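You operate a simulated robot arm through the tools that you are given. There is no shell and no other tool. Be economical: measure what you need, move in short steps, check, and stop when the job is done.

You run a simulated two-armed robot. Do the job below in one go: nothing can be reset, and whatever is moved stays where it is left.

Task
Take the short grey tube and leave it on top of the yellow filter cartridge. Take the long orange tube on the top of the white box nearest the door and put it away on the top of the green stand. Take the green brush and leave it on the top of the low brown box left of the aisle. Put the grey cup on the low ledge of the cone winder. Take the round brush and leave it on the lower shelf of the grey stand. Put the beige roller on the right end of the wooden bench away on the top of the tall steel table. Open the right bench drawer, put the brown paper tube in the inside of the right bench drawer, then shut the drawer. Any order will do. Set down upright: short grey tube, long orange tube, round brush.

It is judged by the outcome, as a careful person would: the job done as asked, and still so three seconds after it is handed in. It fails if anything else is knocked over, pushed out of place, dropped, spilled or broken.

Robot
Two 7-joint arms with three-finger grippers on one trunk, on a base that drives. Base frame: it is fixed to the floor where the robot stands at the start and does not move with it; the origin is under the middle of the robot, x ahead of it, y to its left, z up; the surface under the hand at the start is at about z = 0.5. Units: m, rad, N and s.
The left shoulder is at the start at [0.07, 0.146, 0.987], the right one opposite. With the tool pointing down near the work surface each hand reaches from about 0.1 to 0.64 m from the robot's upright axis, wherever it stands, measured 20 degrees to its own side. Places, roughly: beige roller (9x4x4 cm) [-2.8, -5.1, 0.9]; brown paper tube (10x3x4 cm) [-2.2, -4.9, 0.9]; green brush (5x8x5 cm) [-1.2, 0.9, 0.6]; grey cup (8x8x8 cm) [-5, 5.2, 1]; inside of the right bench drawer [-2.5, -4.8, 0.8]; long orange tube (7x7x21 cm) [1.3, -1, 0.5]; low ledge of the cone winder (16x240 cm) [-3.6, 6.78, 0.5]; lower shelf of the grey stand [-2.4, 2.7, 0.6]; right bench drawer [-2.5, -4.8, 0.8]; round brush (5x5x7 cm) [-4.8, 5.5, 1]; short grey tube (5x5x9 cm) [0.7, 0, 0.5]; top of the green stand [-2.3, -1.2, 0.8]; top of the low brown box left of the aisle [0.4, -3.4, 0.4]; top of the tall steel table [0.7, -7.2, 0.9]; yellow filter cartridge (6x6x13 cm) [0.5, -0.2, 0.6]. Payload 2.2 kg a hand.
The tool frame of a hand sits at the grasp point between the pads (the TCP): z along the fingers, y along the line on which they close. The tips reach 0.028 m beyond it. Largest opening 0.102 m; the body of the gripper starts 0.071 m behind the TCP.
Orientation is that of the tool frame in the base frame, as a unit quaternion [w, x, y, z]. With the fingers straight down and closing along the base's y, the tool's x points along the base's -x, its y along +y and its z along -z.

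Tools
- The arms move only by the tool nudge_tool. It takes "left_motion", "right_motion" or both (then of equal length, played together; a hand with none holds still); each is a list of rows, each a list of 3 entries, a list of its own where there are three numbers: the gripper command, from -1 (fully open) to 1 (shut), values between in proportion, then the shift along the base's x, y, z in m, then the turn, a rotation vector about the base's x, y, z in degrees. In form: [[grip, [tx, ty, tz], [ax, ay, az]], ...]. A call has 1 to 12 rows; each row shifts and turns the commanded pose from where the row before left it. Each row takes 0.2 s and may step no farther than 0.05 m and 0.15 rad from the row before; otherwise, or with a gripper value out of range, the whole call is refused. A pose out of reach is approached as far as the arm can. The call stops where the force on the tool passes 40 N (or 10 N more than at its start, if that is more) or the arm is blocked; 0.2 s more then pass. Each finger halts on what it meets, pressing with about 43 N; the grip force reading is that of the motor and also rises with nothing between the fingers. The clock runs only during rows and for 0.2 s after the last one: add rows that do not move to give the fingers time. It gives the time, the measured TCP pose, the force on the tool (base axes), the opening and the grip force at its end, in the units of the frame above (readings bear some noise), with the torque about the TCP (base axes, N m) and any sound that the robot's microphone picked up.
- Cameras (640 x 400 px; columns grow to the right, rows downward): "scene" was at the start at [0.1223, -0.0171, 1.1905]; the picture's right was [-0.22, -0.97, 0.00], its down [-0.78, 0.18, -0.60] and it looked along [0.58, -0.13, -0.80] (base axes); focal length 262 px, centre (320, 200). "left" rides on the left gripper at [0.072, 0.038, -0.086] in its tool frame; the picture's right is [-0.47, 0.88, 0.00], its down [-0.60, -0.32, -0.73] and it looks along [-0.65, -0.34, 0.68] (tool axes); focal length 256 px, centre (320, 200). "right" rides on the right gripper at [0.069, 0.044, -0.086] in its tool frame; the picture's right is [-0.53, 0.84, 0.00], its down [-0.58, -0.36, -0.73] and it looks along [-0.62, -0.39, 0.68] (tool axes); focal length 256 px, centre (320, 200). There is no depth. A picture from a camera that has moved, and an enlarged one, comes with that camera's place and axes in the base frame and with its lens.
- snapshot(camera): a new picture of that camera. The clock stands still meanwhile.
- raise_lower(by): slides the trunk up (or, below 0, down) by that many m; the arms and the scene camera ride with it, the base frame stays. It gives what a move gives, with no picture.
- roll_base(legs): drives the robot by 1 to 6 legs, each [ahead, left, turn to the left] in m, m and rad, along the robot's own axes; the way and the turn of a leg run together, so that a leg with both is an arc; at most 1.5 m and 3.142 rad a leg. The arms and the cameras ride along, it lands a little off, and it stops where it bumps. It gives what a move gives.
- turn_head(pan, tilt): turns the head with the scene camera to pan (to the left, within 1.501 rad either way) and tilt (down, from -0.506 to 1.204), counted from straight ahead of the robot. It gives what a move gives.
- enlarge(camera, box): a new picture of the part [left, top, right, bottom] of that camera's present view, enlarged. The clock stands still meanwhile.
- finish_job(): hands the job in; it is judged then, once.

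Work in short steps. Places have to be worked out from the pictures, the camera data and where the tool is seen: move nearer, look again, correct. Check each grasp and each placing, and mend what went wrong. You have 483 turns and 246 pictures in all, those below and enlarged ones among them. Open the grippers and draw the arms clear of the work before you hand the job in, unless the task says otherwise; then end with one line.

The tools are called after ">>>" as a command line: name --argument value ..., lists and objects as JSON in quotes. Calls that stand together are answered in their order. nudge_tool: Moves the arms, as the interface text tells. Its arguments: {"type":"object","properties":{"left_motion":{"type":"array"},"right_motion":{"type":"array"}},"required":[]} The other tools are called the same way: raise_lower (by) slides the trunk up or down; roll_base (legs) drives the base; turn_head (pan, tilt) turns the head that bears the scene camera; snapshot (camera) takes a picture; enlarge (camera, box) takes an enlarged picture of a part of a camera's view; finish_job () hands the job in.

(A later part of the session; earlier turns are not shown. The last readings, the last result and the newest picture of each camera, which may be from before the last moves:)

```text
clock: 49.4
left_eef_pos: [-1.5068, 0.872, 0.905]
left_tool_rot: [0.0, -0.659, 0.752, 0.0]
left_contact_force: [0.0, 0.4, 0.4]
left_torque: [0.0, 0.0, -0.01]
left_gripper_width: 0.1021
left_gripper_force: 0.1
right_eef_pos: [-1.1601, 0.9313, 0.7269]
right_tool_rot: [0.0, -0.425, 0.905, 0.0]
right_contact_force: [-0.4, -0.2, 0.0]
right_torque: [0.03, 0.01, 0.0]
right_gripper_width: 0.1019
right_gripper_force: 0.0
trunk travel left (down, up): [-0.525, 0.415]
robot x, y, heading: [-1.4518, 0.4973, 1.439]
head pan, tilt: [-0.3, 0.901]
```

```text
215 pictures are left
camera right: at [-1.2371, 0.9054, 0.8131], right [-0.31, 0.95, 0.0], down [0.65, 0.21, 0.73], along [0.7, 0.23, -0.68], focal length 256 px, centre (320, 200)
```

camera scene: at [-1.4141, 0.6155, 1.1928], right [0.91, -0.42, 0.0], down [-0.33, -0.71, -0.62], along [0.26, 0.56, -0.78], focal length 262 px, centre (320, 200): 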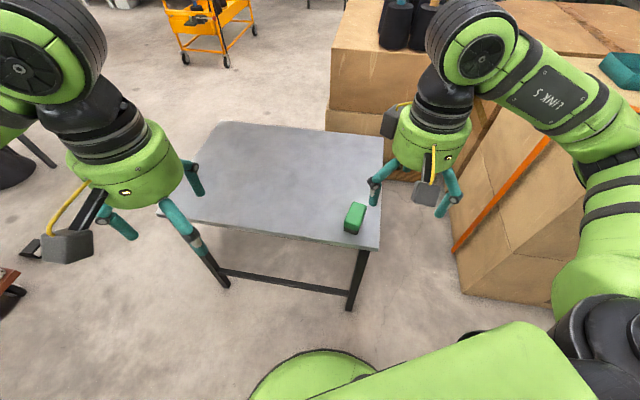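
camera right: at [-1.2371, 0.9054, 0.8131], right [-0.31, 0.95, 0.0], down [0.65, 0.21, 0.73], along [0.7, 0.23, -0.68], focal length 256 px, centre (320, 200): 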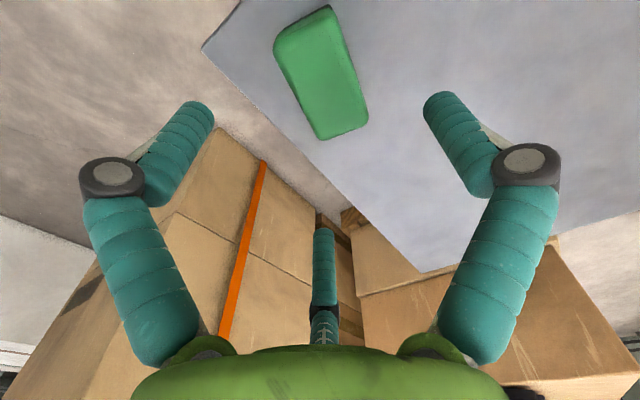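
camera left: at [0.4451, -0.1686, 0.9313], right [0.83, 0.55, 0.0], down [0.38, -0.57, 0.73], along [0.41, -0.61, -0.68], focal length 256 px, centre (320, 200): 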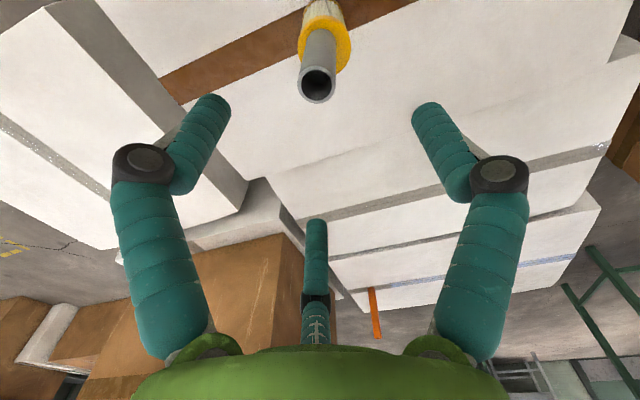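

The brush's long axis is nearer 43°. I make a small correction and go down partway to check.

>>> nudge_tool --right_motion '[[-1, [0.004, -0.008, -0.02], [0, 0, -6]], [-1, [0, 0, -0.035], [0, 0, 0]], [-1, [0, 0, -0.025], [0, 0, 0]], [-1, [0, 0, 0], [0, 0, 0]]]'

>>> snapshot --camera "right"

>>> enlarge --camera "scene" --box '[280, 140, 440, 240]'

```text
clock: 50.4
left_eef_pos: [-1.5065, 0.8729, 0.9043]
left_tool_rot: [0.001, -0.66, 0.752, 0.0]
left_contact_force: [0.2, -0.8, -0.2]
left_torque: [0.01, 0.02, -0.01]
left_gripper_width: 0.102
left_gripper_force: 0.1
right_eef_pos: [-1.1559, 0.9231, 0.6484]
right_tool_rot: [0.0, -0.378, 0.926, 0.0]
right_contact_force: [0.2, -0.4, -0.6]
right_torque: [0.04, 0.01, 0.0]
right_gripper_width: 0.102
right_gripper_force: 0.0
trunk travel left (down, up): [-0.525, 0.415]
robot x, y, heading: [-1.4527, 0.4983, 1.44]
head pan, tilt: [-0.3, 0.901]
```

```text
214 pictures are left
camera right: at [-1.2375, 0.9044, 0.7353], right [-0.21, 0.98, 0.0], down [0.67, 0.14, 0.73], along [0.71, 0.15, -0.68], focal length 256 px, centre (320, 200)
```

right: 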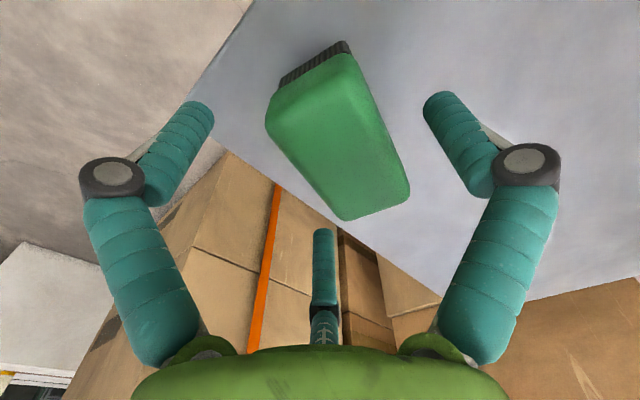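

```text
4.00 times, centred on (360, 190) of scene
camera zoom: at [-1.4142, 0.6153, 1.1927], right [0.91, -0.42, 0.0], down [-0.33, -0.71, -0.62], along [0.26, 0.56, -0.78], focal length 1048 px, centre (160, 240)
```

zoom: 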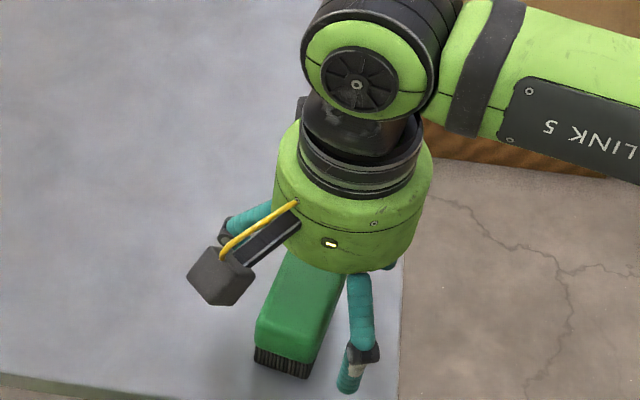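

The alignment holds, with the brush between the prongs and about 13 mm toward the thumb. I go down to z ≈ 0.61 and close.

>>> nudge_tool --right_motion '[[-1, [0, 0, -0.02], [0, 0, 0]], [-1, [0, 0, -0.018], [0, 0, 0]], [-1, [0, 0, 0], [0, 0, 0]]]'

>>> snapshot --camera "right"

```text
clock: 51.2
left_eef_pos: [-1.507, 0.8721, 0.9067]
left_tool_rot: [0.0, -0.66, 0.752, 0.001]
left_contact_force: [0.0, -0.4, -0.1]
left_torque: [0.0, 0.02, 0.02]
left_gripper_width: 0.1017
left_gripper_force: 0.1
right_eef_pos: [-1.1555, 0.9208, 0.6145]
right_tool_rot: [0.002, -0.378, 0.926, 0.002]
right_contact_force: [3.0, -4.2, 22.9]
right_torque: [-1.29, 0.38, 0.12]
right_gripper_width: 0.1027
right_gripper_force: 0.3
trunk travel left (down, up): [-0.525, 0.415]
robot x, y, heading: [-1.4533, 0.4964, 1.44]
head pan, tilt: [-0.3, 0.901]
```

```text
212 pictures are left
camera right: at [-1.2353, 0.903, 0.7003], right [-0.21, 0.98, 0.0], down [0.67, 0.14, 0.73], along [0.72, 0.16, -0.68], focal length 256 px, centre (320, 200)
```

right: 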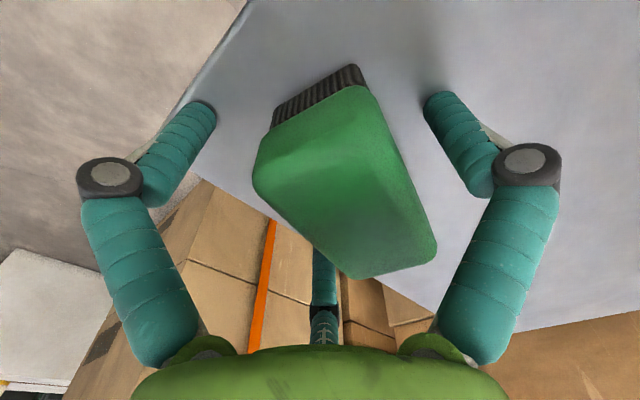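

The table is touched at tip height 0.587, so its top is a little higher than I assumed. I rise 6 mm and close.

>>> nudge_tool --right_motion '[[-1, [-0.002, 0.0, 0.008], [0, 0, 0]], [-1, [0, 0, 0], [0, 0, 0]], [0, [0, 0, 0], [0, 0, 0]], [1, [0, 0, 0], [0, 0, 0]], [1, [0, 0, 0], [0, 0, 0]], [1, [0, 0, 0], [0, 0, 0]]]'

>>> snapshot --camera "right"

```text
clock: 52.1
left_eef_pos: [-1.5079, 0.8705, 0.9066]
left_tool_rot: [0.001, -0.659, 0.752, 0.001]
left_contact_force: [0.3, 0.3, -0.8]
left_torque: [-0.06, 0.01, 0.02]
left_gripper_width: 0.102
left_gripper_force: 0.0
right_eef_pos: [-1.1592, 0.9193, 0.6268]
right_tool_rot: [-0.001, -0.377, 0.926, 0.0]
right_contact_force: [-1.2, -10.0, 24.3]
right_torque: [0.01, -1.02, -0.34]
right_gripper_width: 0.0579
right_gripper_force: 43.4
trunk travel left (down, up): [-0.525, 0.415]
robot x, y, heading: [-1.4554, 0.4975, 1.437]
head pan, tilt: [-0.3, 0.901]
stopped in row 4 (right hand): the force on the tool passed its limit at 66 N (the readings are from after the stop); the commanded pose is now the measured one
```

```text
211 pictures are left
camera right: at [-1.2386, 0.9028, 0.7123], right [-0.21, 0.98, 0.0], down [0.67, 0.14, 0.73], along [0.71, 0.15, -0.68], focal length 256 px, centre (320, 200)
```

right: 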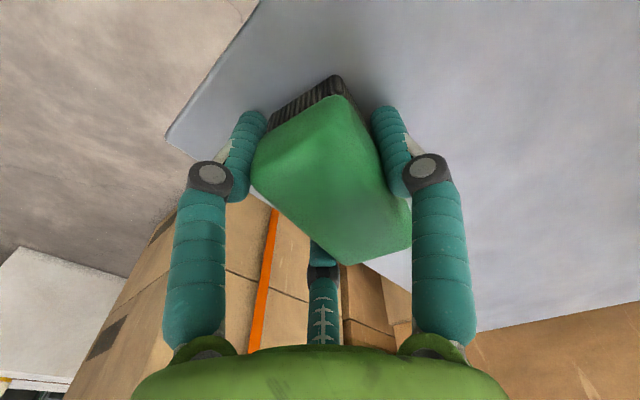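

The prongs hold the brush at a reading of 0.058 m. I lift straight up and check.

>>> nudge_tool --right_motion '[[1, [0, 0, 0.01], [0, 0, 0]], [1, [0, 0, 0.03], [0, 0, 0]], [1, [0, 0, 0.05], [0, 0, 0]], [1, [0, 0, 0.05], [0, 0, 0]], [1, [0, 0, 0.05], [0, 0, 0]], [1, [0, 0, 0.03], [0, 0, 0]]]'

>>> snapshot --camera "right"

>>> snapshot --camera "scene"

```text
clock: 53.5
left_eef_pos: [-1.5073, 0.8732, 0.9046]
left_tool_rot: [0.0, -0.659, 0.752, 0.0]
left_contact_force: [-0.1, -0.6, 0.5]
left_torque: [0.02, 0.0, 0.0]
left_gripper_width: 0.1022
left_gripper_force: 0.0
right_eef_pos: [-1.158, 0.9185, 0.8422]
right_tool_rot: [-0.003, -0.378, 0.926, -0.002]
right_contact_force: [0.5, -0.2, -0.9]
right_torque: [0.0, -0.01, -0.01]
right_gripper_width: 0.0573
right_gripper_force: 43.5
trunk travel left (down, up): [-0.525, 0.415]
robot x, y, heading: [-1.4546, 0.4992, 1.442]
head pan, tilt: [-0.3, 0.901]
```

```text
210 pictures are left
camera right: at [-1.2376, 0.9019, 0.93], right [-0.21, 0.98, 0.0], down [0.67, 0.15, 0.73], along [0.71, 0.15, -0.69], focal length 256 px, centre (320, 200)
```

right: 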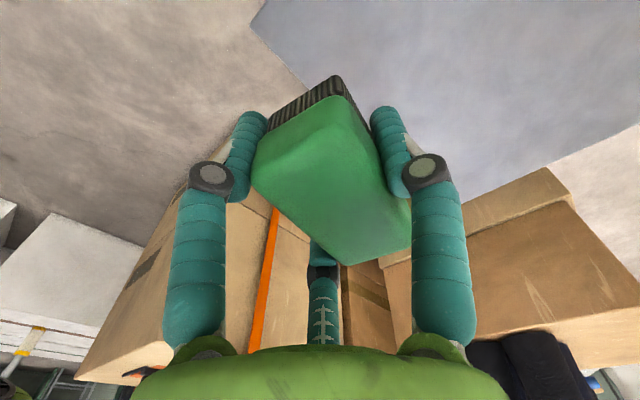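

```text
209 pictures are left
camera scene: at [-1.4142, 0.615, 1.1927], right [0.91, -0.42, 0.0], down [-0.33, -0.71, -0.62], along [0.26, 0.56, -0.78], focal length 262 px, centre (320, 200)
```

scene: 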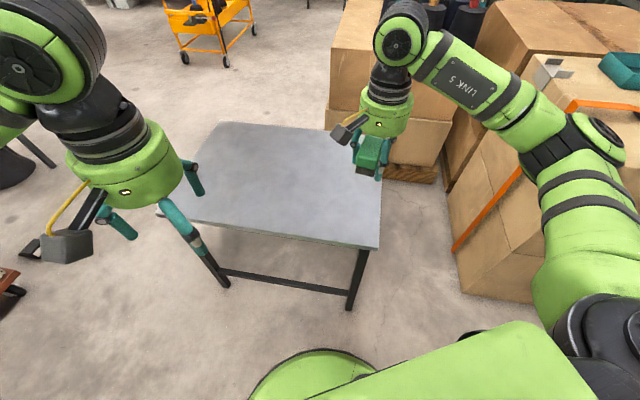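

The brush is up. I pull the right hand in, back away from the table and turn to face the corridor toward the low brown box.

>>> nudge_tool --right_motion '[[1, [-0.025, -0.03, 0.02], [0, 0, 0]], [1, [-0.025, -0.03, 0.02], [0, 0, 0]], [1, [-0.02, -0.03, 0.02], [0, 0, 0]]]'

>>> roll_base --legs '[[-0.4, 0, 0], [0, 0, -2.5]]'

>>> turn_head --pan 0.0 --tilt 0.35

>>> snapshot --camera "scene"

```text
clock: 54.3
left_eef_pos: [-1.5077, 0.8723, 0.9045]
left_tool_rot: [0.001, -0.659, 0.752, 0.001]
left_contact_force: [-0.4, -0.2, 0.1]
left_torque: [-0.01, -0.04, 0.05]
left_gripper_width: 0.1016
left_gripper_force: 0.1
right_eef_pos: [-1.229, 0.8349, 0.9001]
right_tool_rot: [-0.002, -0.378, 0.926, -0.003]
right_contact_force: [-0.5, -0.2, -1.3]
right_torque: [0.0, -0.07, 0.01]
right_gripper_width: 0.0573
right_gripper_force: 43.0
trunk travel left (down, up): [-0.525, 0.415]
robot x, y, heading: [-1.4547, 0.4986, 1.439]
head pan, tilt: [-0.3, 0.901]
```

```text
clock: 62.7
left_eef_pos: [-1.2375, -0.1588, 0.9047]
left_tool_rot: [-0.001, 0.51, 0.86, 0.001]
left_contact_force: [0.3, 0.0, 0.0]
left_torque: [0.01, 0.01, 0.02]
left_gripper_width: 0.1018
left_gripper_force: 0.1
right_eef_pos: [-1.485, -0.2945, 0.8979]
right_tool_rot: [-0.003, 0.762, 0.648, 0.001]
right_contact_force: [0.0, 0.0, 0.1]
right_torque: [0.01, -0.02, 0.02]
right_gripper_width: 0.0575
right_gripper_force: 43.1
trunk travel left (down, up): [-0.525, 0.415]
robot x, y, heading: [-1.503, 0.1138, -1.069]
head pan, tilt: [-0.3, 0.901]
```

```text
clock: 63.7
left_eef_pos: [-1.2357, -0.1597, 0.9052]
left_tool_rot: [-0.001, 0.51, 0.86, 0.0]
left_contact_force: [-0.7, 0.1, -0.2]
left_torque: [0.01, 0.04, -0.03]
left_gripper_width: 0.1018
left_gripper_force: 0.0
right_eef_pos: [-1.4856, -0.2953, 0.899]
right_tool_rot: [-0.003, 0.762, 0.647, 0.002]
right_contact_force: [-0.5, 0.4, -0.7]
right_torque: [-0.01, 0.0, 0.0]
right_gripper_width: 0.0577
right_gripper_force: 43.4
trunk travel left (down, up): [-0.525, 0.415]
robot x, y, heading: [-1.507, 0.111, -1.065]
head pan, tilt: [0.0, 0.351]
```

```text
208 pictures are left
camera scene: at [-1.4336, -0.0157, 1.2402], right [-0.88, -0.48, 0.0], down [-0.16, 0.3, -0.94], along [0.45, -0.82, -0.34], focal length 262 px, centre (320, 200)
```

scene: 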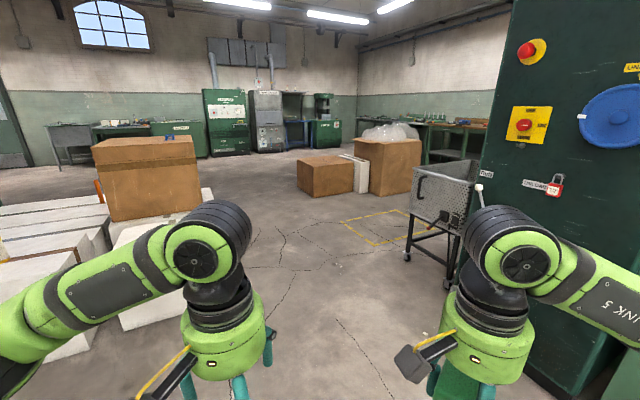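

The corridor ahead is clear, with the low brown box straight ahead. I drive forward.

>>> roll_base --legs '[[1.15, 0, 0], [1.1, 0, 0]]'

>>> snapshot --camera "scene"

```text
clock: 74.8
left_eef_pos: [-0.212, -2.1801, 0.9052]
left_tool_rot: [0.0, 0.531, 0.847, 0.001]
left_contact_force: [-0.2, 0.7, 0.0]
left_torque: [0.02, 0.0, -0.03]
left_gripper_width: 0.1021
left_gripper_force: 0.0
right_eef_pos: [-0.4668, -2.3023, 0.8984]
right_tool_rot: [-0.003, 0.779, 0.627, 0.002]
right_contact_force: [-0.8, 0.4, 0.0]
right_torque: [0.03, 0.02, -0.01]
right_gripper_width: 0.0577
right_gripper_force: 42.5
trunk travel left (down, up): [-0.525, 0.415]
robot x, y, heading: [-0.4659, -1.8953, -1.121]
head pan, tilt: [0.0, 0.351]
```

```text
207 pictures are left
camera scene: at [-0.402, -2.0257, 1.2402], right [-0.9, -0.43, 0.0], down [-0.15, 0.31, -0.94], along [0.41, -0.85, -0.34], focal length 262 px, centre (320, 200)
```

scene: 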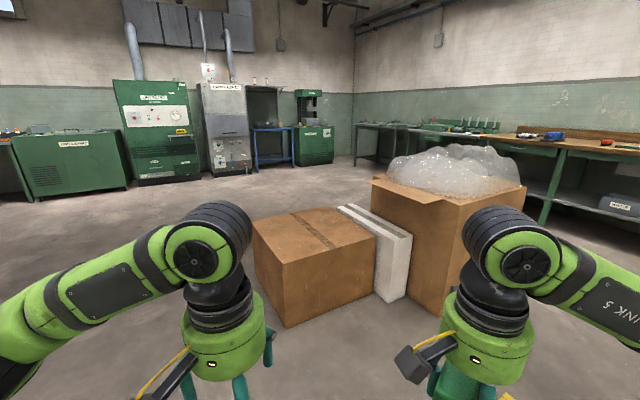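

The box corners match my earlier estimate, with its top at z ≈ 0.39. I drive to its northwest face and turn toward it.

>>> roll_base --legs '[[1.15, -0.29, 0], [0, 0, 0.77]]'

>>> turn_head --pan -0.2 --tilt 0.9

>>> snapshot --camera "scene"

```text
clock: 82.8
left_eef_pos: [0.1557, -3.066, 0.9049]
left_tool_rot: [0.0, 0.168, 0.986, 0.0]
left_contact_force: [-0.3, -0.7, -0.2]
left_torque: [0.01, 0.04, 0.03]
left_gripper_width: 0.1022
left_gripper_force: 0.1
right_eef_pos: [0.0613, -3.3309, 0.8985]
right_tool_rot: [-0.004, 0.48, 0.877, 0.0]
right_contact_force: [0.0, 0.7, -0.6]
right_torque: [0.03, 0.01, 0.01]
right_gripper_width: 0.0575
right_gripper_force: 42.8
trunk travel left (down, up): [-0.525, 0.415]
robot x, y, heading: [-0.2242, -3.042, -0.339]
head pan, tilt: [0.0, 0.351]
```

```text
clock: 83.8
left_eef_pos: [0.1549, -3.0648, 0.9051]
left_tool_rot: [0.0, 0.168, 0.986, 0.0]
left_contact_force: [-0.3, 0.4, 0.4]
left_torque: [0.05, 0.02, -0.01]
left_gripper_width: 0.1021
left_gripper_force: 0.1
right_eef_pos: [0.0609, -3.3312, 0.8988]
right_tool_rot: [-0.003, 0.48, 0.877, 0.001]
right_contact_force: [0.9, -0.6, -0.8]
right_torque: [0.01, 0.01, 0.01]
right_gripper_width: 0.0576
right_gripper_force: 43.4
trunk travel left (down, up): [-0.525, 0.415]
robot x, y, heading: [-0.2218, -3.0387, -0.341]
head pan, tilt: [-0.201, 0.901]
```

```text
206 pictures are left
camera scene: at [-0.1104, -3.0972, 1.1928], right [-0.51, -0.86, 0.0], down [-0.67, 0.4, -0.62], along [0.53, -0.32, -0.78], focal length 262 px, centre (320, 200)
```

scene: 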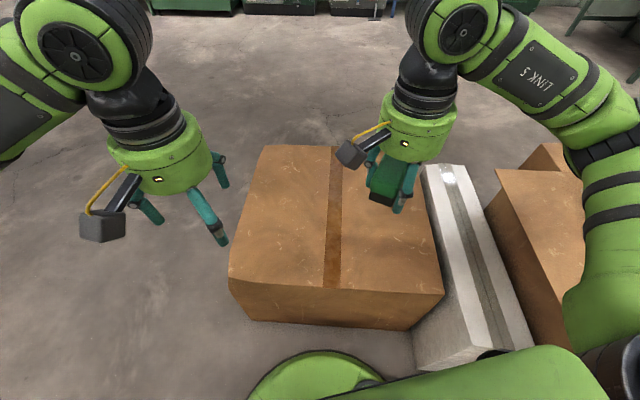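

I lower the trunk 0.3 m and move the brush over the top of the box.

>>> raise_lower --by -0.3

>>> nudge_tool --right_motion '[[1, [0.042, -0.01, -0.01], [0, 0, 0]], [1, [0.042, -0.01, -0.01], [0, 0, 0]], [1, [0.042, -0.01, -0.02], [0, 0, 0]], [1, [0.042, -0.01, -0.02], [0, 0, 0]], [1, [0.042, -0.01, -0.02], [0, 0, 0]], [1, [0, 0, 0], [0, 0, 0]]]'

>>> snapshot --camera "scene"

>>> snapshot --camera "right"

```text
clock: 86.8
left_eef_pos: [0.1552, -3.0649, 0.6048]
left_tool_rot: [0.0, 0.169, 0.986, 0.0]
left_contact_force: [0.2, 0.2, 0.6]
left_torque: [-0.04, 0.0, 0.0]
left_gripper_width: 0.1019
left_gripper_force: 0.1
right_eef_pos: [0.0621, -3.3318, 0.6001]
right_tool_rot: [-0.004, 0.481, 0.877, 0.001]
right_contact_force: [0.1, 0.7, -1.2]
right_torque: [0.03, 0.01, 0.01]
right_gripper_width: 0.0576
right_gripper_force: 43.1
trunk travel left (down, up): [-0.225, 0.715]
robot x, y, heading: [-0.2227, -3.0423, -0.337]
head pan, tilt: [-0.201, 0.901]
```

```text
clock: 88.2
left_eef_pos: [0.1555, -3.0659, 0.6049]
left_tool_rot: [-0.001, 0.169, 0.986, 0.0]
left_contact_force: [-1.1, 0.6, 0.3]
left_torque: [0.01, 0.02, -0.03]
left_gripper_width: 0.1019
left_gripper_force: 0.0
right_eef_pos: [0.2737, -3.3809, 0.5201]
right_tool_rot: [-0.002, 0.479, 0.878, 0.001]
right_contact_force: [-0.3, 0.1, -0.6]
right_torque: [-0.01, -0.01, 0.0]
right_gripper_width: 0.0572
right_gripper_force: 42.7
trunk travel left (down, up): [-0.225, 0.715]
robot x, y, heading: [-0.222, -3.0431, -0.336]
head pan, tilt: [-0.201, 0.901]
```

```text
205 pictures are left
camera scene: at [-0.1105, -3.0973, 0.8927], right [-0.51, -0.86, 0.0], down [-0.67, 0.4, -0.62], along [0.53, -0.32, -0.78], focal length 262 px, centre (320, 200)
```

scene: 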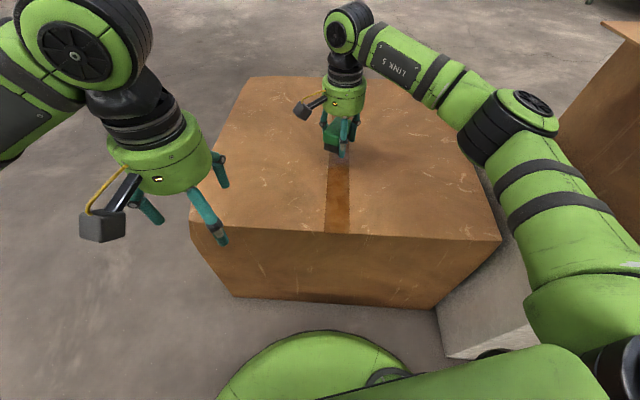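

```text
204 pictures are left
camera right: at [0.2727, -3.2992, 0.607], right [1.0, 0.01, 0.0], down [0.01, -0.68, 0.73], along [0.0, -0.73, -0.69], focal length 256 px, centre (320, 200)
```

right: 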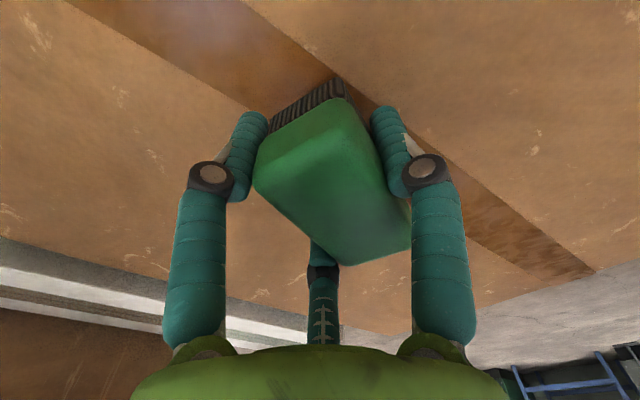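

The brush is well inside the box top, so I lower it until it touches.

>>> nudge_tool --right_motion '[[1, [0, 0, -0.025], [0, 0, 0]], [1, [0, 0, -0.02], [0, 0, 0]], [1, [0, 0, -0.015], [0, 0, 0]], [1, [0, 0, -0.005], [0, 0, 0]], [1, [0, 0, 0], [0, 0, 0]]]'

>>> enlarge --camera "scene" --box '[270, 80, 430, 180]'

```text
clock: 88.9
left_eef_pos: [0.1543, -3.0645, 0.6055]
left_tool_rot: [0.001, 0.168, 0.986, 0.0]
left_contact_force: [-0.6, 0.0, 0.2]
left_torque: [0.01, 0.02, 0.0]
left_gripper_width: 0.1021
left_gripper_force: 0.0
right_eef_pos: [0.2749, -3.3801, 0.4755]
right_tool_rot: [0.003, 0.48, 0.877, 0.005]
right_contact_force: [-4.5, -0.8, 19.4]
right_torque: [0.34, 0.88, 0.11]
right_gripper_width: 0.0574
right_gripper_force: 42.9
trunk travel left (down, up): [-0.225, 0.715]
robot x, y, heading: [-0.225, -3.0403, -0.345]
head pan, tilt: [-0.201, 0.901]
stopped in row 3 (right hand): the force on the tool passed its limit at 50 N (the readings are from after the stop); the commanded pose is now the measured one
```

```text
4.00 times, centred on (350, 130) of scene
camera zoom: at [-0.1121, -3.0963, 0.8932], right [-0.52, -0.86, 0.0], down [-0.67, 0.4, -0.62], along [0.53, -0.32, -0.78], focal length 1048 px, centre (200, 480)
```

zoom: 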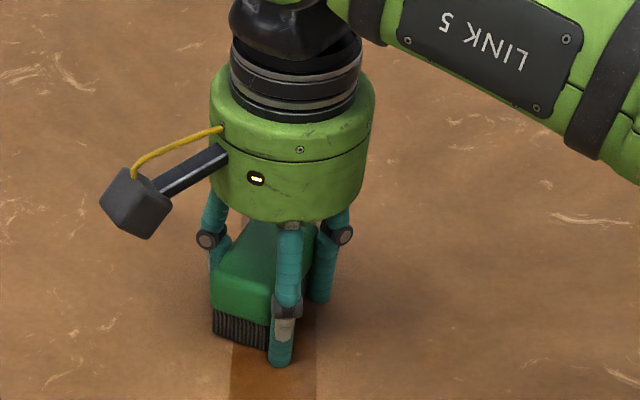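

It has made contact at z ≈ 0.476 and the brush is on the box. I ease off 3 mm, open and rise.

>>> nudge_tool --right_motion '[[1, [0, 0, 0.002], [0, 0, 0]], [0.3, [0, 0, 0], [0, 0, 0]], [-0.4, [0, 0, 0], [0, 0, 0]], [-1, [0, 0, 0], [0, 0, 0]], [-1, [0, 0, 0], [0, 0, 0]], [-1, [0, 0, 0.03], [0, 0, 0]], [-1, [0, 0, 0.05], [0, 0, 0]], [-1, [0, 0, 0.05], [0, 0, 0]], [-1, [0, 0, 0.05], [0, 0, 0]]]'

>>> snapshot --camera "right"

```text
clock: 90.9
left_eef_pos: [0.1553, -3.065, 0.6052]
left_tool_rot: [0.0, 0.169, 0.986, 0.0]
left_contact_force: [0.0, 0.3, 0.8]
left_torque: [0.01, -0.04, 0.01]
left_gripper_width: 0.102
left_gripper_force: 0.1
right_eef_pos: [0.2729, -3.3808, 0.6534]
right_tool_rot: [0.003, 0.48, 0.877, 0.003]
right_contact_force: [-0.4, 0.4, -0.2]
right_torque: [0.02, -0.02, 0.0]
right_gripper_width: 0.102
right_gripper_force: 0.0
trunk travel left (down, up): [-0.225, 0.715]
robot x, y, heading: [-0.2213, -3.0426, -0.334]
head pan, tilt: [-0.201, 0.901]
```

```text
202 pictures are left
camera right: at [0.2718, -3.3015, 0.7404], right [1.0, 0.01, 0.01], down [0.0, -0.69, 0.73], along [0.01, -0.73, -0.69], focal length 256 px, centre (320, 200)
```

right: 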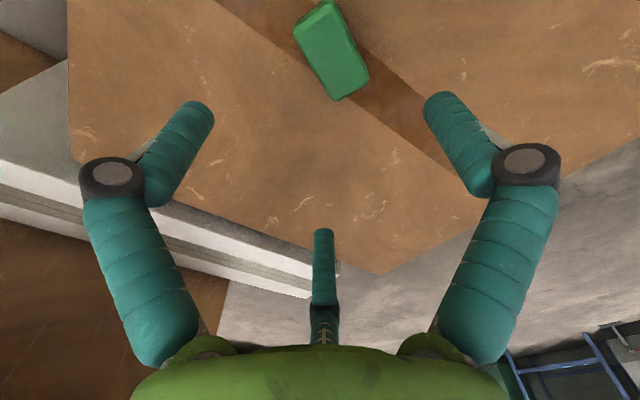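

The brush rests on the low brown box. I pull the right hand back while turning it to its original bearing, raise the trunk and drive round to the far side of the white stack.

>>> nudge_tool --right_motion '[[-1, [-0.04, 0.003, 0.02], [0, 0, 7.6]], [-1, [-0.048, 0.003, 0], [0, 0, 7.6]], [-1, [-0.048, 0.003, 0], [0, 0, 7.6]], [-1, [-0.048, 0.003, 0], [0, 0, 7.6]], [-1, [-0.048, 0.003, 0], [0, 0, 7.6]]]'

>>> raise_lower --by 0.3

>>> roll_base --legs '[[0.28, 0.78, 0], [0, 0, 0.15]]'

>>> turn_head --pan 0.2 --tilt 0.4

>>> snapshot --camera "scene"

```text
clock: 92.1
left_eef_pos: [0.156, -3.0655, 0.6043]
left_tool_rot: [0.0, 0.168, 0.986, 0.0]
left_contact_force: [-1.0, 0.4, 0.1]
left_torque: [0.0, -0.01, 0.01]
left_gripper_width: 0.1017
left_gripper_force: 0.1
right_eef_pos: [0.0427, -3.3673, 0.6708]
right_tool_rot: [0.001, 0.167, 0.986, 0.005]
right_contact_force: [-1.2, 1.1, -0.4]
right_torque: [0.01, 0.02, 0.01]
right_gripper_width: 0.102
right_gripper_force: 0.0
trunk travel left (down, up): [-0.225, 0.715]
robot x, y, heading: [-0.2224, -3.0424, -0.343]
head pan, tilt: [-0.201, 0.901]
```

```text
clock: 95.1
left_eef_pos: [0.1555, -3.0652, 0.9044]
left_tool_rot: [-0.001, 0.169, 0.986, 0.0]
left_contact_force: [-1.3, 0.0, -0.1]
left_torque: [-0.02, 0.01, -0.03]
left_gripper_width: 0.1021
left_gripper_force: 0.0
right_eef_pos: [0.043, -3.368, 0.9707]
right_tool_rot: [0.001, 0.169, 0.986, 0.004]
right_contact_force: [-0.2, 0.3, 0.1]
right_torque: [0.0, 0.01, 0.0]
right_gripper_width: 0.102
right_gripper_force: 0.1
trunk travel left (down, up): [-0.525, 0.415]
robot x, y, heading: [-0.2258, -3.0443, -0.343]
head pan, tilt: [-0.201, 0.901]
```

```text
clock: 100.1
left_eef_pos: [0.675, -2.3931, 0.9039]
left_tool_rot: [-0.001, 0.094, 0.996, 0.0]
left_contact_force: [-0.6, 0.3, -1.2]
left_torque: [0.0, -0.01, -0.04]
left_gripper_width: 0.102
left_gripper_force: 0.1
right_eef_pos: [0.609, -2.7094, 0.9708]
right_tool_rot: [-0.001, 0.094, 0.996, 0.004]
right_contact_force: [-0.4, 0.6, -0.5]
right_torque: [0.0, -0.02, -0.03]
right_gripper_width: 0.1022
right_gripper_force: 0.0
trunk travel left (down, up): [-0.525, 0.415]
robot x, y, heading: [0.2979, -2.426, -0.187]
head pan, tilt: [-0.201, 0.901]
```

```text
clock: 101.0
left_eef_pos: [0.6733, -2.3937, 0.9042]
left_tool_rot: [0.0, 0.093, 0.996, 0.0]
left_contact_force: [0.8, 1.6, -1.1]
left_torque: [0.0, -0.04, 0.0]
left_gripper_width: 0.1019
left_gripper_force: 0.1
right_eef_pos: [0.6073, -2.7101, 0.9712]
right_tool_rot: [0.0, 0.094, 0.996, 0.005]
right_contact_force: [-0.1, -0.1, -0.3]
right_torque: [-0.02, -0.01, 0.0]
right_gripper_width: 0.1019
right_gripper_force: 0.1
trunk travel left (down, up): [-0.525, 0.415]
robot x, y, heading: [0.2934, -2.4274, -0.192]
head pan, tilt: [0.201, 0.4]
```

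```text
201 pictures are left
camera scene: at [0.4388, -2.4356, 1.2356], right [0.01, -1.0, 0.0], down [-0.39, 0.0, -0.92], along [0.92, 0.01, -0.39], focal length 262 px, centre (320, 200)
```

scene: 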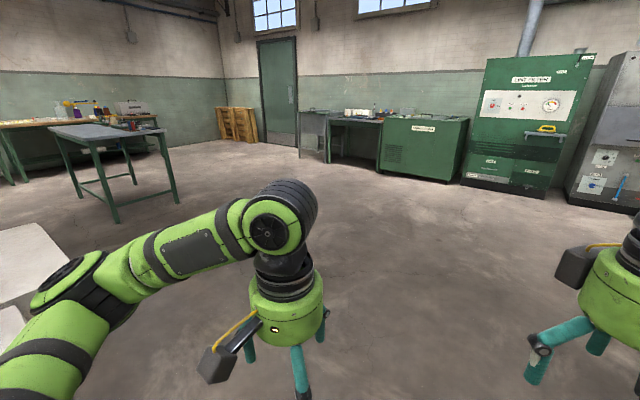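

The floor ahead is clear. I drive round the end of the stack and turn back to face it.

>>> roll_base --legs '[[0.935, -0.044, 0], [0.73, 0.7, 0], [0, 0, 2.6]]'

>>> turn_head --pan 0.0 --tilt 0.5

>>> snapshot --camera "scene"

```text
clock: 116.9
left_eef_pos: [1.6985, -1.8854, 0.9048]
left_tool_rot: [0.0, 0.937, -0.348, 0.0]
left_contact_force: [0.5, 0.9, -1.2]
left_torque: [-0.03, 0.02, 0.01]
left_gripper_width: 0.1019
left_gripper_force: 0.1
right_eef_pos: [1.9122, -1.6454, 0.9714]
right_tool_rot: [0.005, 0.938, -0.347, 0.0]
right_contact_force: [-0.2, -0.1, -0.5]
right_torque: [0.03, 0.02, 0.0]
right_gripper_width: 0.1021
right_gripper_force: 0.1
trunk travel left (down, up): [-0.525, 0.415]
robot x, y, heading: [2.0373, -2.0437, 2.425]
head pan, tilt: [0.201, 0.4]
```

```text
clock: 117.6
left_eef_pos: [1.6975, -1.8861, 0.9055]
left_tool_rot: [0.0, 0.937, -0.349, -0.001]
left_contact_force: [0.3, -0.2, -0.1]
left_torque: [0.03, -0.03, 0.01]
left_gripper_width: 0.1019
left_gripper_force: 0.1
right_eef_pos: [1.9138, -1.6455, 0.9726]
right_tool_rot: [0.004, 0.938, -0.347, -0.002]
right_contact_force: [0.7, 0.6, 0.3]
right_torque: [0.0, -0.01, -0.01]
right_gripper_width: 0.1019
right_gripper_force: 0.1
trunk travel left (down, up): [-0.525, 0.415]
robot x, y, heading: [2.0418, -2.0432, 2.433]
head pan, tilt: [0.0, 0.499]
```

```text
200 pictures are left
camera scene: at [1.9348, -1.9539, 1.2266], right [0.65, 0.76, 0.0], down [0.36, -0.31, -0.88], along [-0.67, 0.57, -0.48], focal length 262 px, centre (320, 200)
```

scene: 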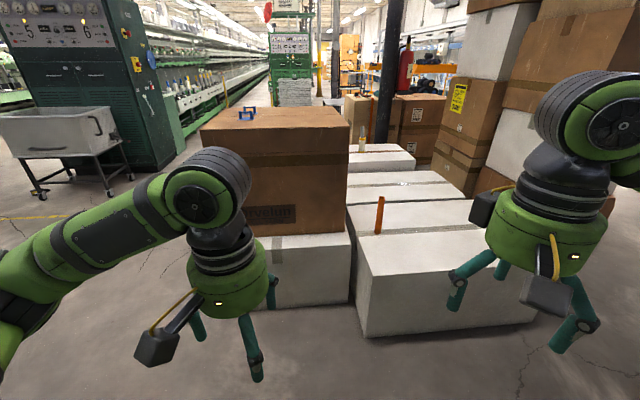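

The orange tube stands at about (1.27, -0.98), with its base at z ≈ 0.40. I raise the left hand clear of the brown box and drive in close to the stack.

>>> nudge_tool --left_motion '[[-1, [0.02, -0.02, 0.04], [0, 0, 0]], [-1, [0.02, -0.02, 0.04], [0, 0, 0]], [-1, [0.02, -0.02, 0.04], [0, 0, 0]], [-1, [0, 0, 0.05], [0, 0, 0]], [-1, [0, 0, 0.05], [0, 0, 0]]]'

>>> roll_base --legs '[[0.638, -0.353, 0], [0, 0, 0.15]]'

>>> turn_head --pan 0.0 --tilt 0.9

>>> snapshot --camera "scene"

>>> snapshot --camera "right"

```text
clock: 118.8
left_eef_pos: [1.7593, -1.9445, 1.1302]
left_tool_rot: [0.0, 0.938, -0.347, 0.0]
left_contact_force: [1.0, 0.4, 0.1]
left_torque: [-0.01, 0.07, -0.01]
left_gripper_width: 0.1018
left_gripper_force: 0.2
right_eef_pos: [1.9138, -1.6457, 0.9712]
right_tool_rot: [0.003, 0.938, -0.348, -0.002]
right_contact_force: [-0.6, 0.5, 0.3]
right_torque: [0.01, 0.03, 0.02]
right_gripper_width: 0.1022
right_gripper_force: 0.0
trunk travel left (down, up): [-0.525, 0.415]
robot x, y, heading: [2.0433, -2.0462, 2.433]
head pan, tilt: [0.0, 0.499]
```

```text
clock: 123.5
left_eef_pos: [1.4801, -1.2997, 1.1272]
left_tool_rot: [0.0, 0.966, -0.26, 0.001]
left_contact_force: [0.5, 0.3, 0.0]
left_torque: [-0.03, -0.04, -0.01]
left_gripper_width: 0.102
left_gripper_force: 0.1
right_eef_pos: [1.5774, -0.9776, 0.9712]
right_tool_rot: [0.004, 0.966, -0.259, 0.0]
right_contact_force: [0.0, 0.2, 0.2]
right_torque: [0.04, 0.0, 0.0]
right_gripper_width: 0.102
right_gripper_force: 0.0
trunk travel left (down, up): [-0.525, 0.415]
robot x, y, heading: [1.7801, -1.3474, 2.616]
head pan, tilt: [0.0, 0.499]
```

```text
clock: 124.4
left_eef_pos: [1.4809, -1.3, 1.1299]
left_tool_rot: [0.0, 0.966, -0.26, 0.0]
left_contact_force: [-0.1, -0.2, 0.1]
left_torque: [0.02, 0.0, -0.02]
left_gripper_width: 0.1019
left_gripper_force: 0.0
right_eef_pos: [1.5782, -0.976, 0.9723]
right_tool_rot: [0.005, 0.966, -0.259, -0.001]
right_contact_force: [0.0, 0.4, 1.2]
right_torque: [0.0, 0.01, 0.02]
right_gripper_width: 0.1017
right_gripper_force: 0.1
trunk travel left (down, up): [-0.525, 0.415]
robot x, y, heading: [1.7796, -1.3475, 2.616]
head pan, tilt: [0.0, 0.901]
```

```text
199 pictures are left
camera scene: at [1.6693, -1.2846, 1.1928], right [0.5, 0.86, 0.0], down [0.68, -0.39, -0.62], along [-0.54, 0.31, -0.78], focal length 262 px, centre (320, 200)
```

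scene: 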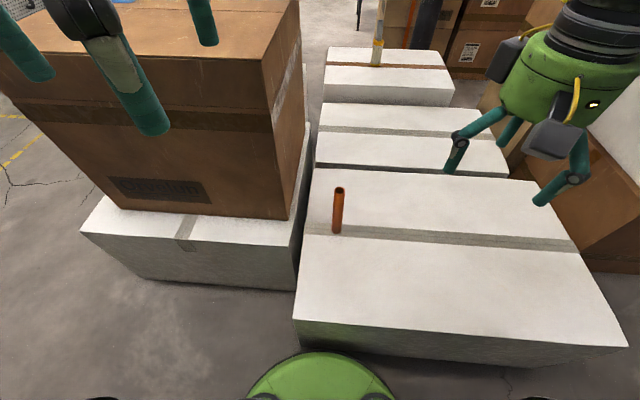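

```text
198 pictures are left
camera right: at [1.6152, -1.0493, 1.0578], right [-0.89, -0.46, 0.01], down [-0.31, 0.61, 0.73], along [-0.34, 0.64, -0.69], focal length 256 px, centre (320, 200)
```

right: 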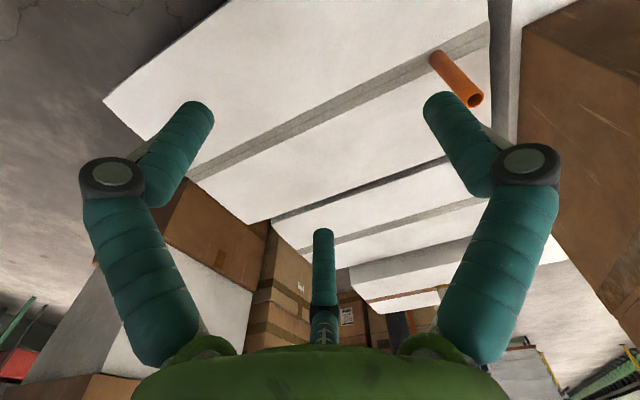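

I put the tube at about (1.268, -0.990), with its top at z ≈ 0.61. I lift the left hand further clear, lower the trunk a little and bring the right hand above the tube.

>>> nudge_tool --left_motion '[[-1, [0.03, -0.03, 0.025], [0, 0, 0]], [-1, [0.03, -0.03, 0.025], [0, 0, 0]], [-1, [0.03, -0.02, 0.03], [0, 0, 0]]]'

>>> raise_lower --by -0.15

>>> nudge_tool --right_motion '[[-1, [-0.044, -0.002, -0.012], [0, 0, 0]], [-1, [-0.044, -0.002, -0.012], [0, 0, 0]], [-1, [-0.044, -0.002, -0.012], [0, 0, 0]], [-1, [-0.044, -0.002, -0.012], [0, 0, 0]], [-1, [-0.044, -0.002, -0.012], [0, 0, 0]], [-1, [-0.044, -0.002, -0.012], [0, 0, 0]], [-1, [-0.045, -0.002, -0.008], [0, 0, 0]], [-1, [0, 0, 0], [0, 0, 0]]]'

>>> snapshot --camera "right"

>>> snapshot --camera "scene"

```text
clock: 125.2
left_eef_pos: [1.5529, -1.3636, 1.1783]
left_tool_rot: [0.0, 0.966, -0.26, 0.0]
left_contact_force: [-3.7, -2.4, 1.3]
left_torque: [0.1, -0.26, -0.15]
left_gripper_width: 0.1006
left_gripper_force: 0.1
left hand out of reach, approached as far as the arm can: row 3
right_eef_pos: [1.5757, -0.9768, 0.9717]
right_tool_rot: [0.004, 0.966, -0.26, 0.0]
right_contact_force: [-0.6, 1.4, -0.8]
right_torque: [0.01, -0.04, -0.07]
right_gripper_width: 0.1022
right_gripper_force: 0.0
trunk travel left (down, up): [-0.525, 0.415]
robot x, y, heading: [1.7854, -1.3449, 2.614]
head pan, tilt: [0.0, 0.901]
```

```text
clock: 127.0
left_eef_pos: [1.5538, -1.3637, 1.0279]
left_tool_rot: [0.0, 0.966, -0.26, -0.001]
left_contact_force: [-4.0, -3.6, 2.6]
left_torque: [0.17, -0.24, -0.29]
left_gripper_width: 0.1005
left_gripper_force: 0.2
right_eef_pos: [1.5765, -0.9779, 0.821]
right_tool_rot: [0.004, 0.966, -0.26, -0.001]
right_contact_force: [-0.2, 0.3, -1.0]
right_torque: [-0.03, 0.0, 0.04]
right_gripper_width: 0.1022
right_gripper_force: 0.1
trunk travel left (down, up): [-0.375, 0.565]
robot x, y, heading: [1.7759, -1.3463, 2.618]
head pan, tilt: [0.0, 0.901]
```

```text
clock: 128.8
left_eef_pos: [1.5551, -1.3626, 1.0288]
left_tool_rot: [0.001, 0.966, -0.26, -0.001]
left_contact_force: [-4.0, -5.7, 2.4]
left_torque: [0.16, -0.28, -0.32]
left_gripper_width: 0.1004
left_gripper_force: 0.0
right_eef_pos: [1.2721, -0.9859, 0.7401]
right_tool_rot: [0.005, 0.966, -0.26, -0.001]
right_contact_force: [0.2, 0.1, -0.2]
right_torque: [-0.02, 0.01, -0.01]
right_gripper_width: 0.1018
right_gripper_force: 0.1
trunk travel left (down, up): [-0.375, 0.565]
robot x, y, heading: [1.7734, -1.3443, 2.608]
head pan, tilt: [0.0, 0.901]
```

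```text
197 pictures are left
camera right: at [1.3092, -1.0579, 0.8267], right [-0.89, -0.46, 0.01], down [-0.31, 0.61, 0.73], along [-0.34, 0.64, -0.69], focal length 256 px, centre (320, 200)
```

right: 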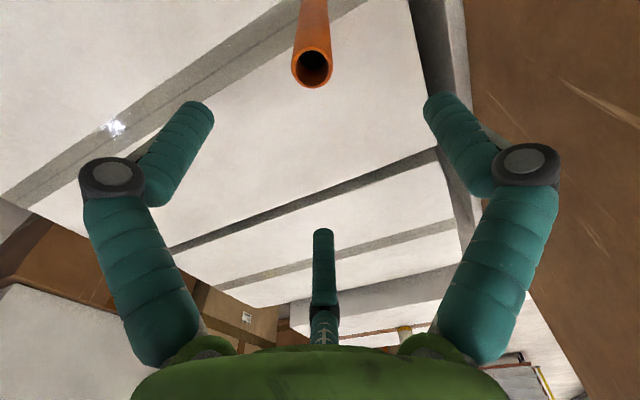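

```text
196 pictures are left
camera scene: at [1.6705, -1.2822, 1.0423], right [0.51, 0.86, 0.0], down [0.68, -0.4, -0.62], along [-0.53, 0.31, -0.79], focal length 262 px, centre (320, 200)
```

scene: 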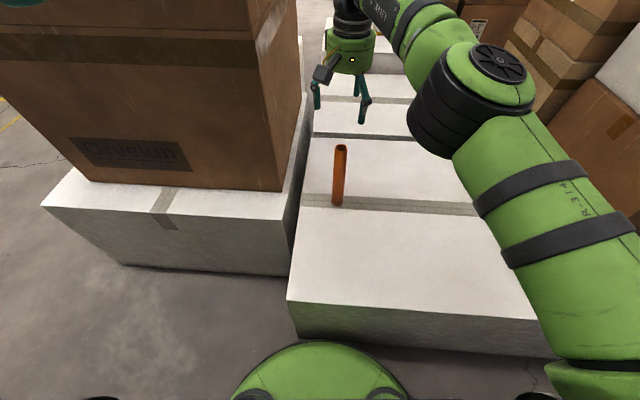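

The tube is almost centred under the hand at (1.277, -0.990). I correct by 5 mm and go down over it.

>>> nudge_tool --right_motion '[[-1, [0.005, -0.004, -0.03], [0, 0, 0]], [-1, [0, 0, -0.04], [0, 0, 0]], [-1, [0, 0, -0.04], [0, 0, 0]], [-1, [0, 0, -0.04], [0, 0, 0]], [-1, [0, 0, -0.04], [0, 0, 0]], [-1, [0, 0, 0], [0, 0, 0]]]'

>>> snapshot --camera "right"

```text
clock: 130.2
left_eef_pos: [1.5564, -1.3661, 1.0293]
left_tool_rot: [-0.001, 0.966, -0.259, -0.004]
left_contact_force: [-4.5, -4.6, 1.8]
left_torque: [0.17, -0.18, -0.31]
left_gripper_width: 0.1006
left_gripper_force: 0.1
right_eef_pos: [1.2731, -0.9955, 0.558]
right_tool_rot: [0.004, 0.966, -0.26, -0.006]
right_contact_force: [0.2, 0.5, 28.2]
right_torque: [-0.07, -0.31, 0.0]
right_gripper_width: 0.1021
right_gripper_force: 0.1
trunk travel left (down, up): [-0.375, 0.565]
robot x, y, heading: [1.7807, -1.3487, 2.614]
head pan, tilt: [0.0, 0.901]
```

```text
195 pictures are left
camera right: at [1.311, -1.0672, 0.6441], right [-0.89, -0.46, 0.01], down [-0.31, 0.61, 0.73], along [-0.35, 0.65, -0.68], focal length 256 px, centre (320, 200)
```

right: 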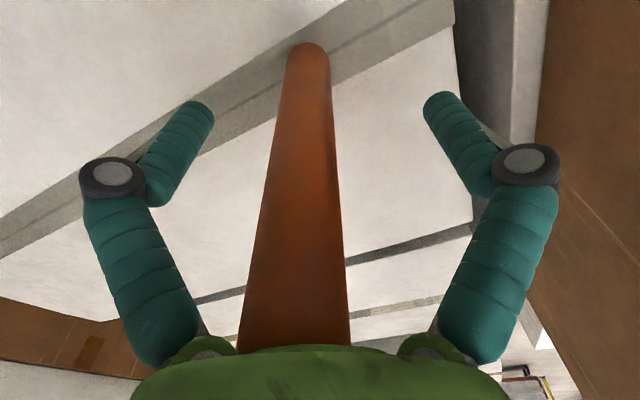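

The tube's top is touching the palm at z ≈ 0.629. I rise 25 mm and then close.

>>> nudge_tool --right_motion '[[-1, [0, 0, 0.02], [0, 0, 0]], [-1, [0.002, 0.002, 0.018], [0, 0, 0]], [-1, [0, 0, 0], [0, 0, 0]]]'

>>> snapshot --camera "right"

```text
clock: 130.9
left_eef_pos: [1.555, -1.3646, 1.0272]
left_tool_rot: [-0.001, 0.966, -0.26, -0.001]
left_contact_force: [-2.9, -4.4, 1.1]
left_torque: [0.16, -0.22, -0.29]
left_gripper_width: 0.1007
left_gripper_force: 0.0
right_eef_pos: [1.2753, -0.9933, 0.5891]
right_tool_rot: [0.004, 0.966, -0.259, 0.0]
right_contact_force: [0.0, 0.4, 0.5]
right_torque: [0.03, 0.0, 0.01]
right_gripper_width: 0.1022
right_gripper_force: 0.0
trunk travel left (down, up): [-0.375, 0.565]
robot x, y, heading: [1.7787, -1.3483, 2.615]
head pan, tilt: [0.0, 0.901]
```

```text
194 pictures are left
camera right: at [1.3131, -1.0656, 0.6753], right [-0.89, -0.46, 0.01], down [-0.31, 0.61, 0.73], along [-0.34, 0.64, -0.69], focal length 256 px, centre (320, 200)
```

right: 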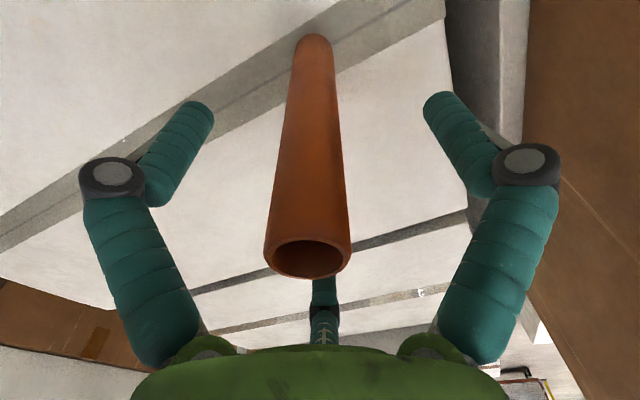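

>>> nudge_tool --right_motion '[[0, [0, 0, 0], [0, 0, 0]], [1, [0, 0, 0], [0, 0, 0]], [1, [0, 0, 0], [0, 0, 0]], [1, [0, 0, 0], [0, 0, 0]], [1, [0, 0, 0.01], [0, 0, 0]], [1, [0, 0, 0.02], [0, 0, 0]]]'

>>> snapshot --camera "right"

>>> snapshot --camera "scene"

```text
clock: 132.3
left_eef_pos: [1.5541, -1.3634, 1.0274]
left_tool_rot: [0.0, 0.966, -0.259, -0.001]
left_contact_force: [-2.6, -4.6, 1.4]
left_torque: [0.2, -0.11, -0.26]
left_gripper_width: 0.1005
left_gripper_force: 0.0
right_eef_pos: [1.276, -0.9929, 0.6205]
right_tool_rot: [0.005, 0.966, -0.26, -0.001]
right_contact_force: [-0.3, 0.1, -0.1]
right_torque: [-0.02, -0.01, 0.04]
right_gripper_width: 0.0305
right_gripper_force: 43.1
trunk travel left (down, up): [-0.375, 0.565]
robot x, y, heading: [1.7761, -1.3452, 2.616]
head pan, tilt: [0.0, 0.901]
```

```text
193 pictures are left
camera right: at [1.3145, -1.0654, 0.7064], right [-0.89, -0.46, 0.01], down [-0.31, 0.61, 0.73], along [-0.34, 0.64, -0.69], focal length 256 px, centre (320, 200)
```

right: 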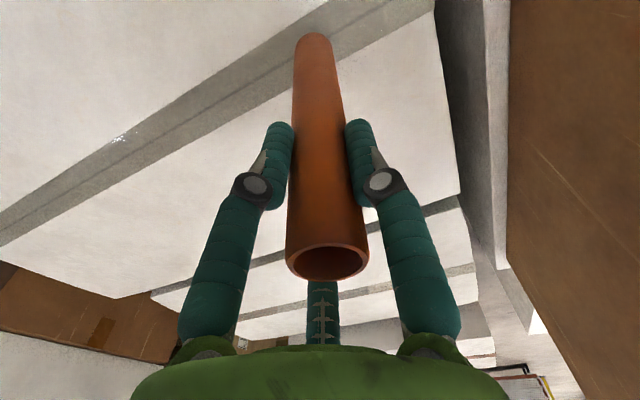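

```text
192 pictures are left
camera scene: at [1.6697, -1.2845, 1.0426], right [0.51, 0.86, 0.0], down [0.68, -0.4, -0.62], along [-0.53, 0.32, -0.78], focal length 262 px, centre (320, 200)
```

scene: 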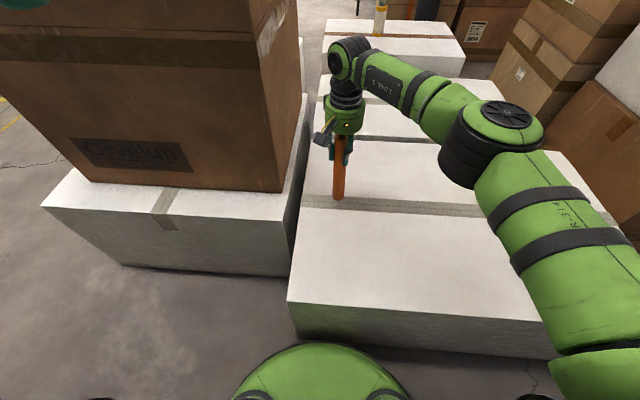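

The tube is held at 0.0305 m, so I lift it, pull it in toward me and raise the trunk for transport.

>>> nudge_tool --right_motion '[[1, [0, 0, 0.04], [0, 0, 0]], [1, [0, 0, 0.05], [0, 0, 0]], [1, [0, 0, 0.05], [0, 0, 0]], [1, [0.046, -0.005, 0], [0, 0, 0]], [1, [0.046, -0.005, 0], [0, 0, 0]], [1, [0.046, -0.005, 0], [0, 0, 0]], [1, [0.046, -0.005, 0], [0, 0, 0]], [1, [0.046, -0.005, 0], [0, 0, 0]]]'

>>> raise_lower --by 0.35

>>> snapshot --camera "scene"

```text
clock: 134.2
left_eef_pos: [1.5547, -1.3638, 1.0274]
left_tool_rot: [0.0, 0.966, -0.259, -0.002]
left_contact_force: [-2.4, -4.9, -0.1]
left_torque: [0.18, -0.11, -0.32]
left_gripper_width: 0.1008
left_gripper_force: 0.1
right_eef_pos: [1.5041, -1.0189, 0.7595]
right_tool_rot: [0.005, 0.966, -0.26, -0.001]
right_contact_force: [-0.7, 0.5, -0.5]
right_torque: [0.04, 0.02, 0.0]
right_gripper_width: 0.0304
right_gripper_force: 43.1
trunk travel left (down, up): [-0.375, 0.565]
robot x, y, heading: [1.7803, -1.3472, 2.613]
head pan, tilt: [0.0, 0.901]
```

```text
clock: 137.6
left_eef_pos: [1.5549, -1.3637, 1.3781]
left_tool_rot: [0.0, 0.966, -0.26, 0.0]
left_contact_force: [-2.1, -4.7, -0.5]
left_torque: [0.15, -0.06, -0.24]
left_gripper_width: 0.1003
left_gripper_force: 0.0
right_eef_pos: [1.5031, -1.0195, 1.1088]
right_tool_rot: [0.004, 0.965, -0.26, 0.0]
right_contact_force: [0.3, -0.1, 0.1]
right_torque: [-0.01, -0.01, 0.04]
right_gripper_width: 0.0304
right_gripper_force: 43.0
trunk travel left (down, up): [-0.725, 0.215]
robot x, y, heading: [1.7755, -1.3456, 2.615]
head pan, tilt: [0.0, 0.901]
```

```text
191 pictures are left
camera scene: at [1.6694, -1.2842, 1.3927], right [0.51, 0.86, 0.0], down [0.68, -0.4, -0.62], along [-0.54, 0.32, -0.78], focal length 262 px, centre (320, 200)
```

scene: 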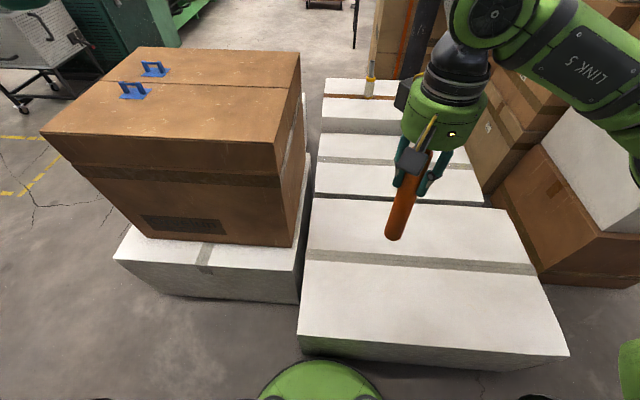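

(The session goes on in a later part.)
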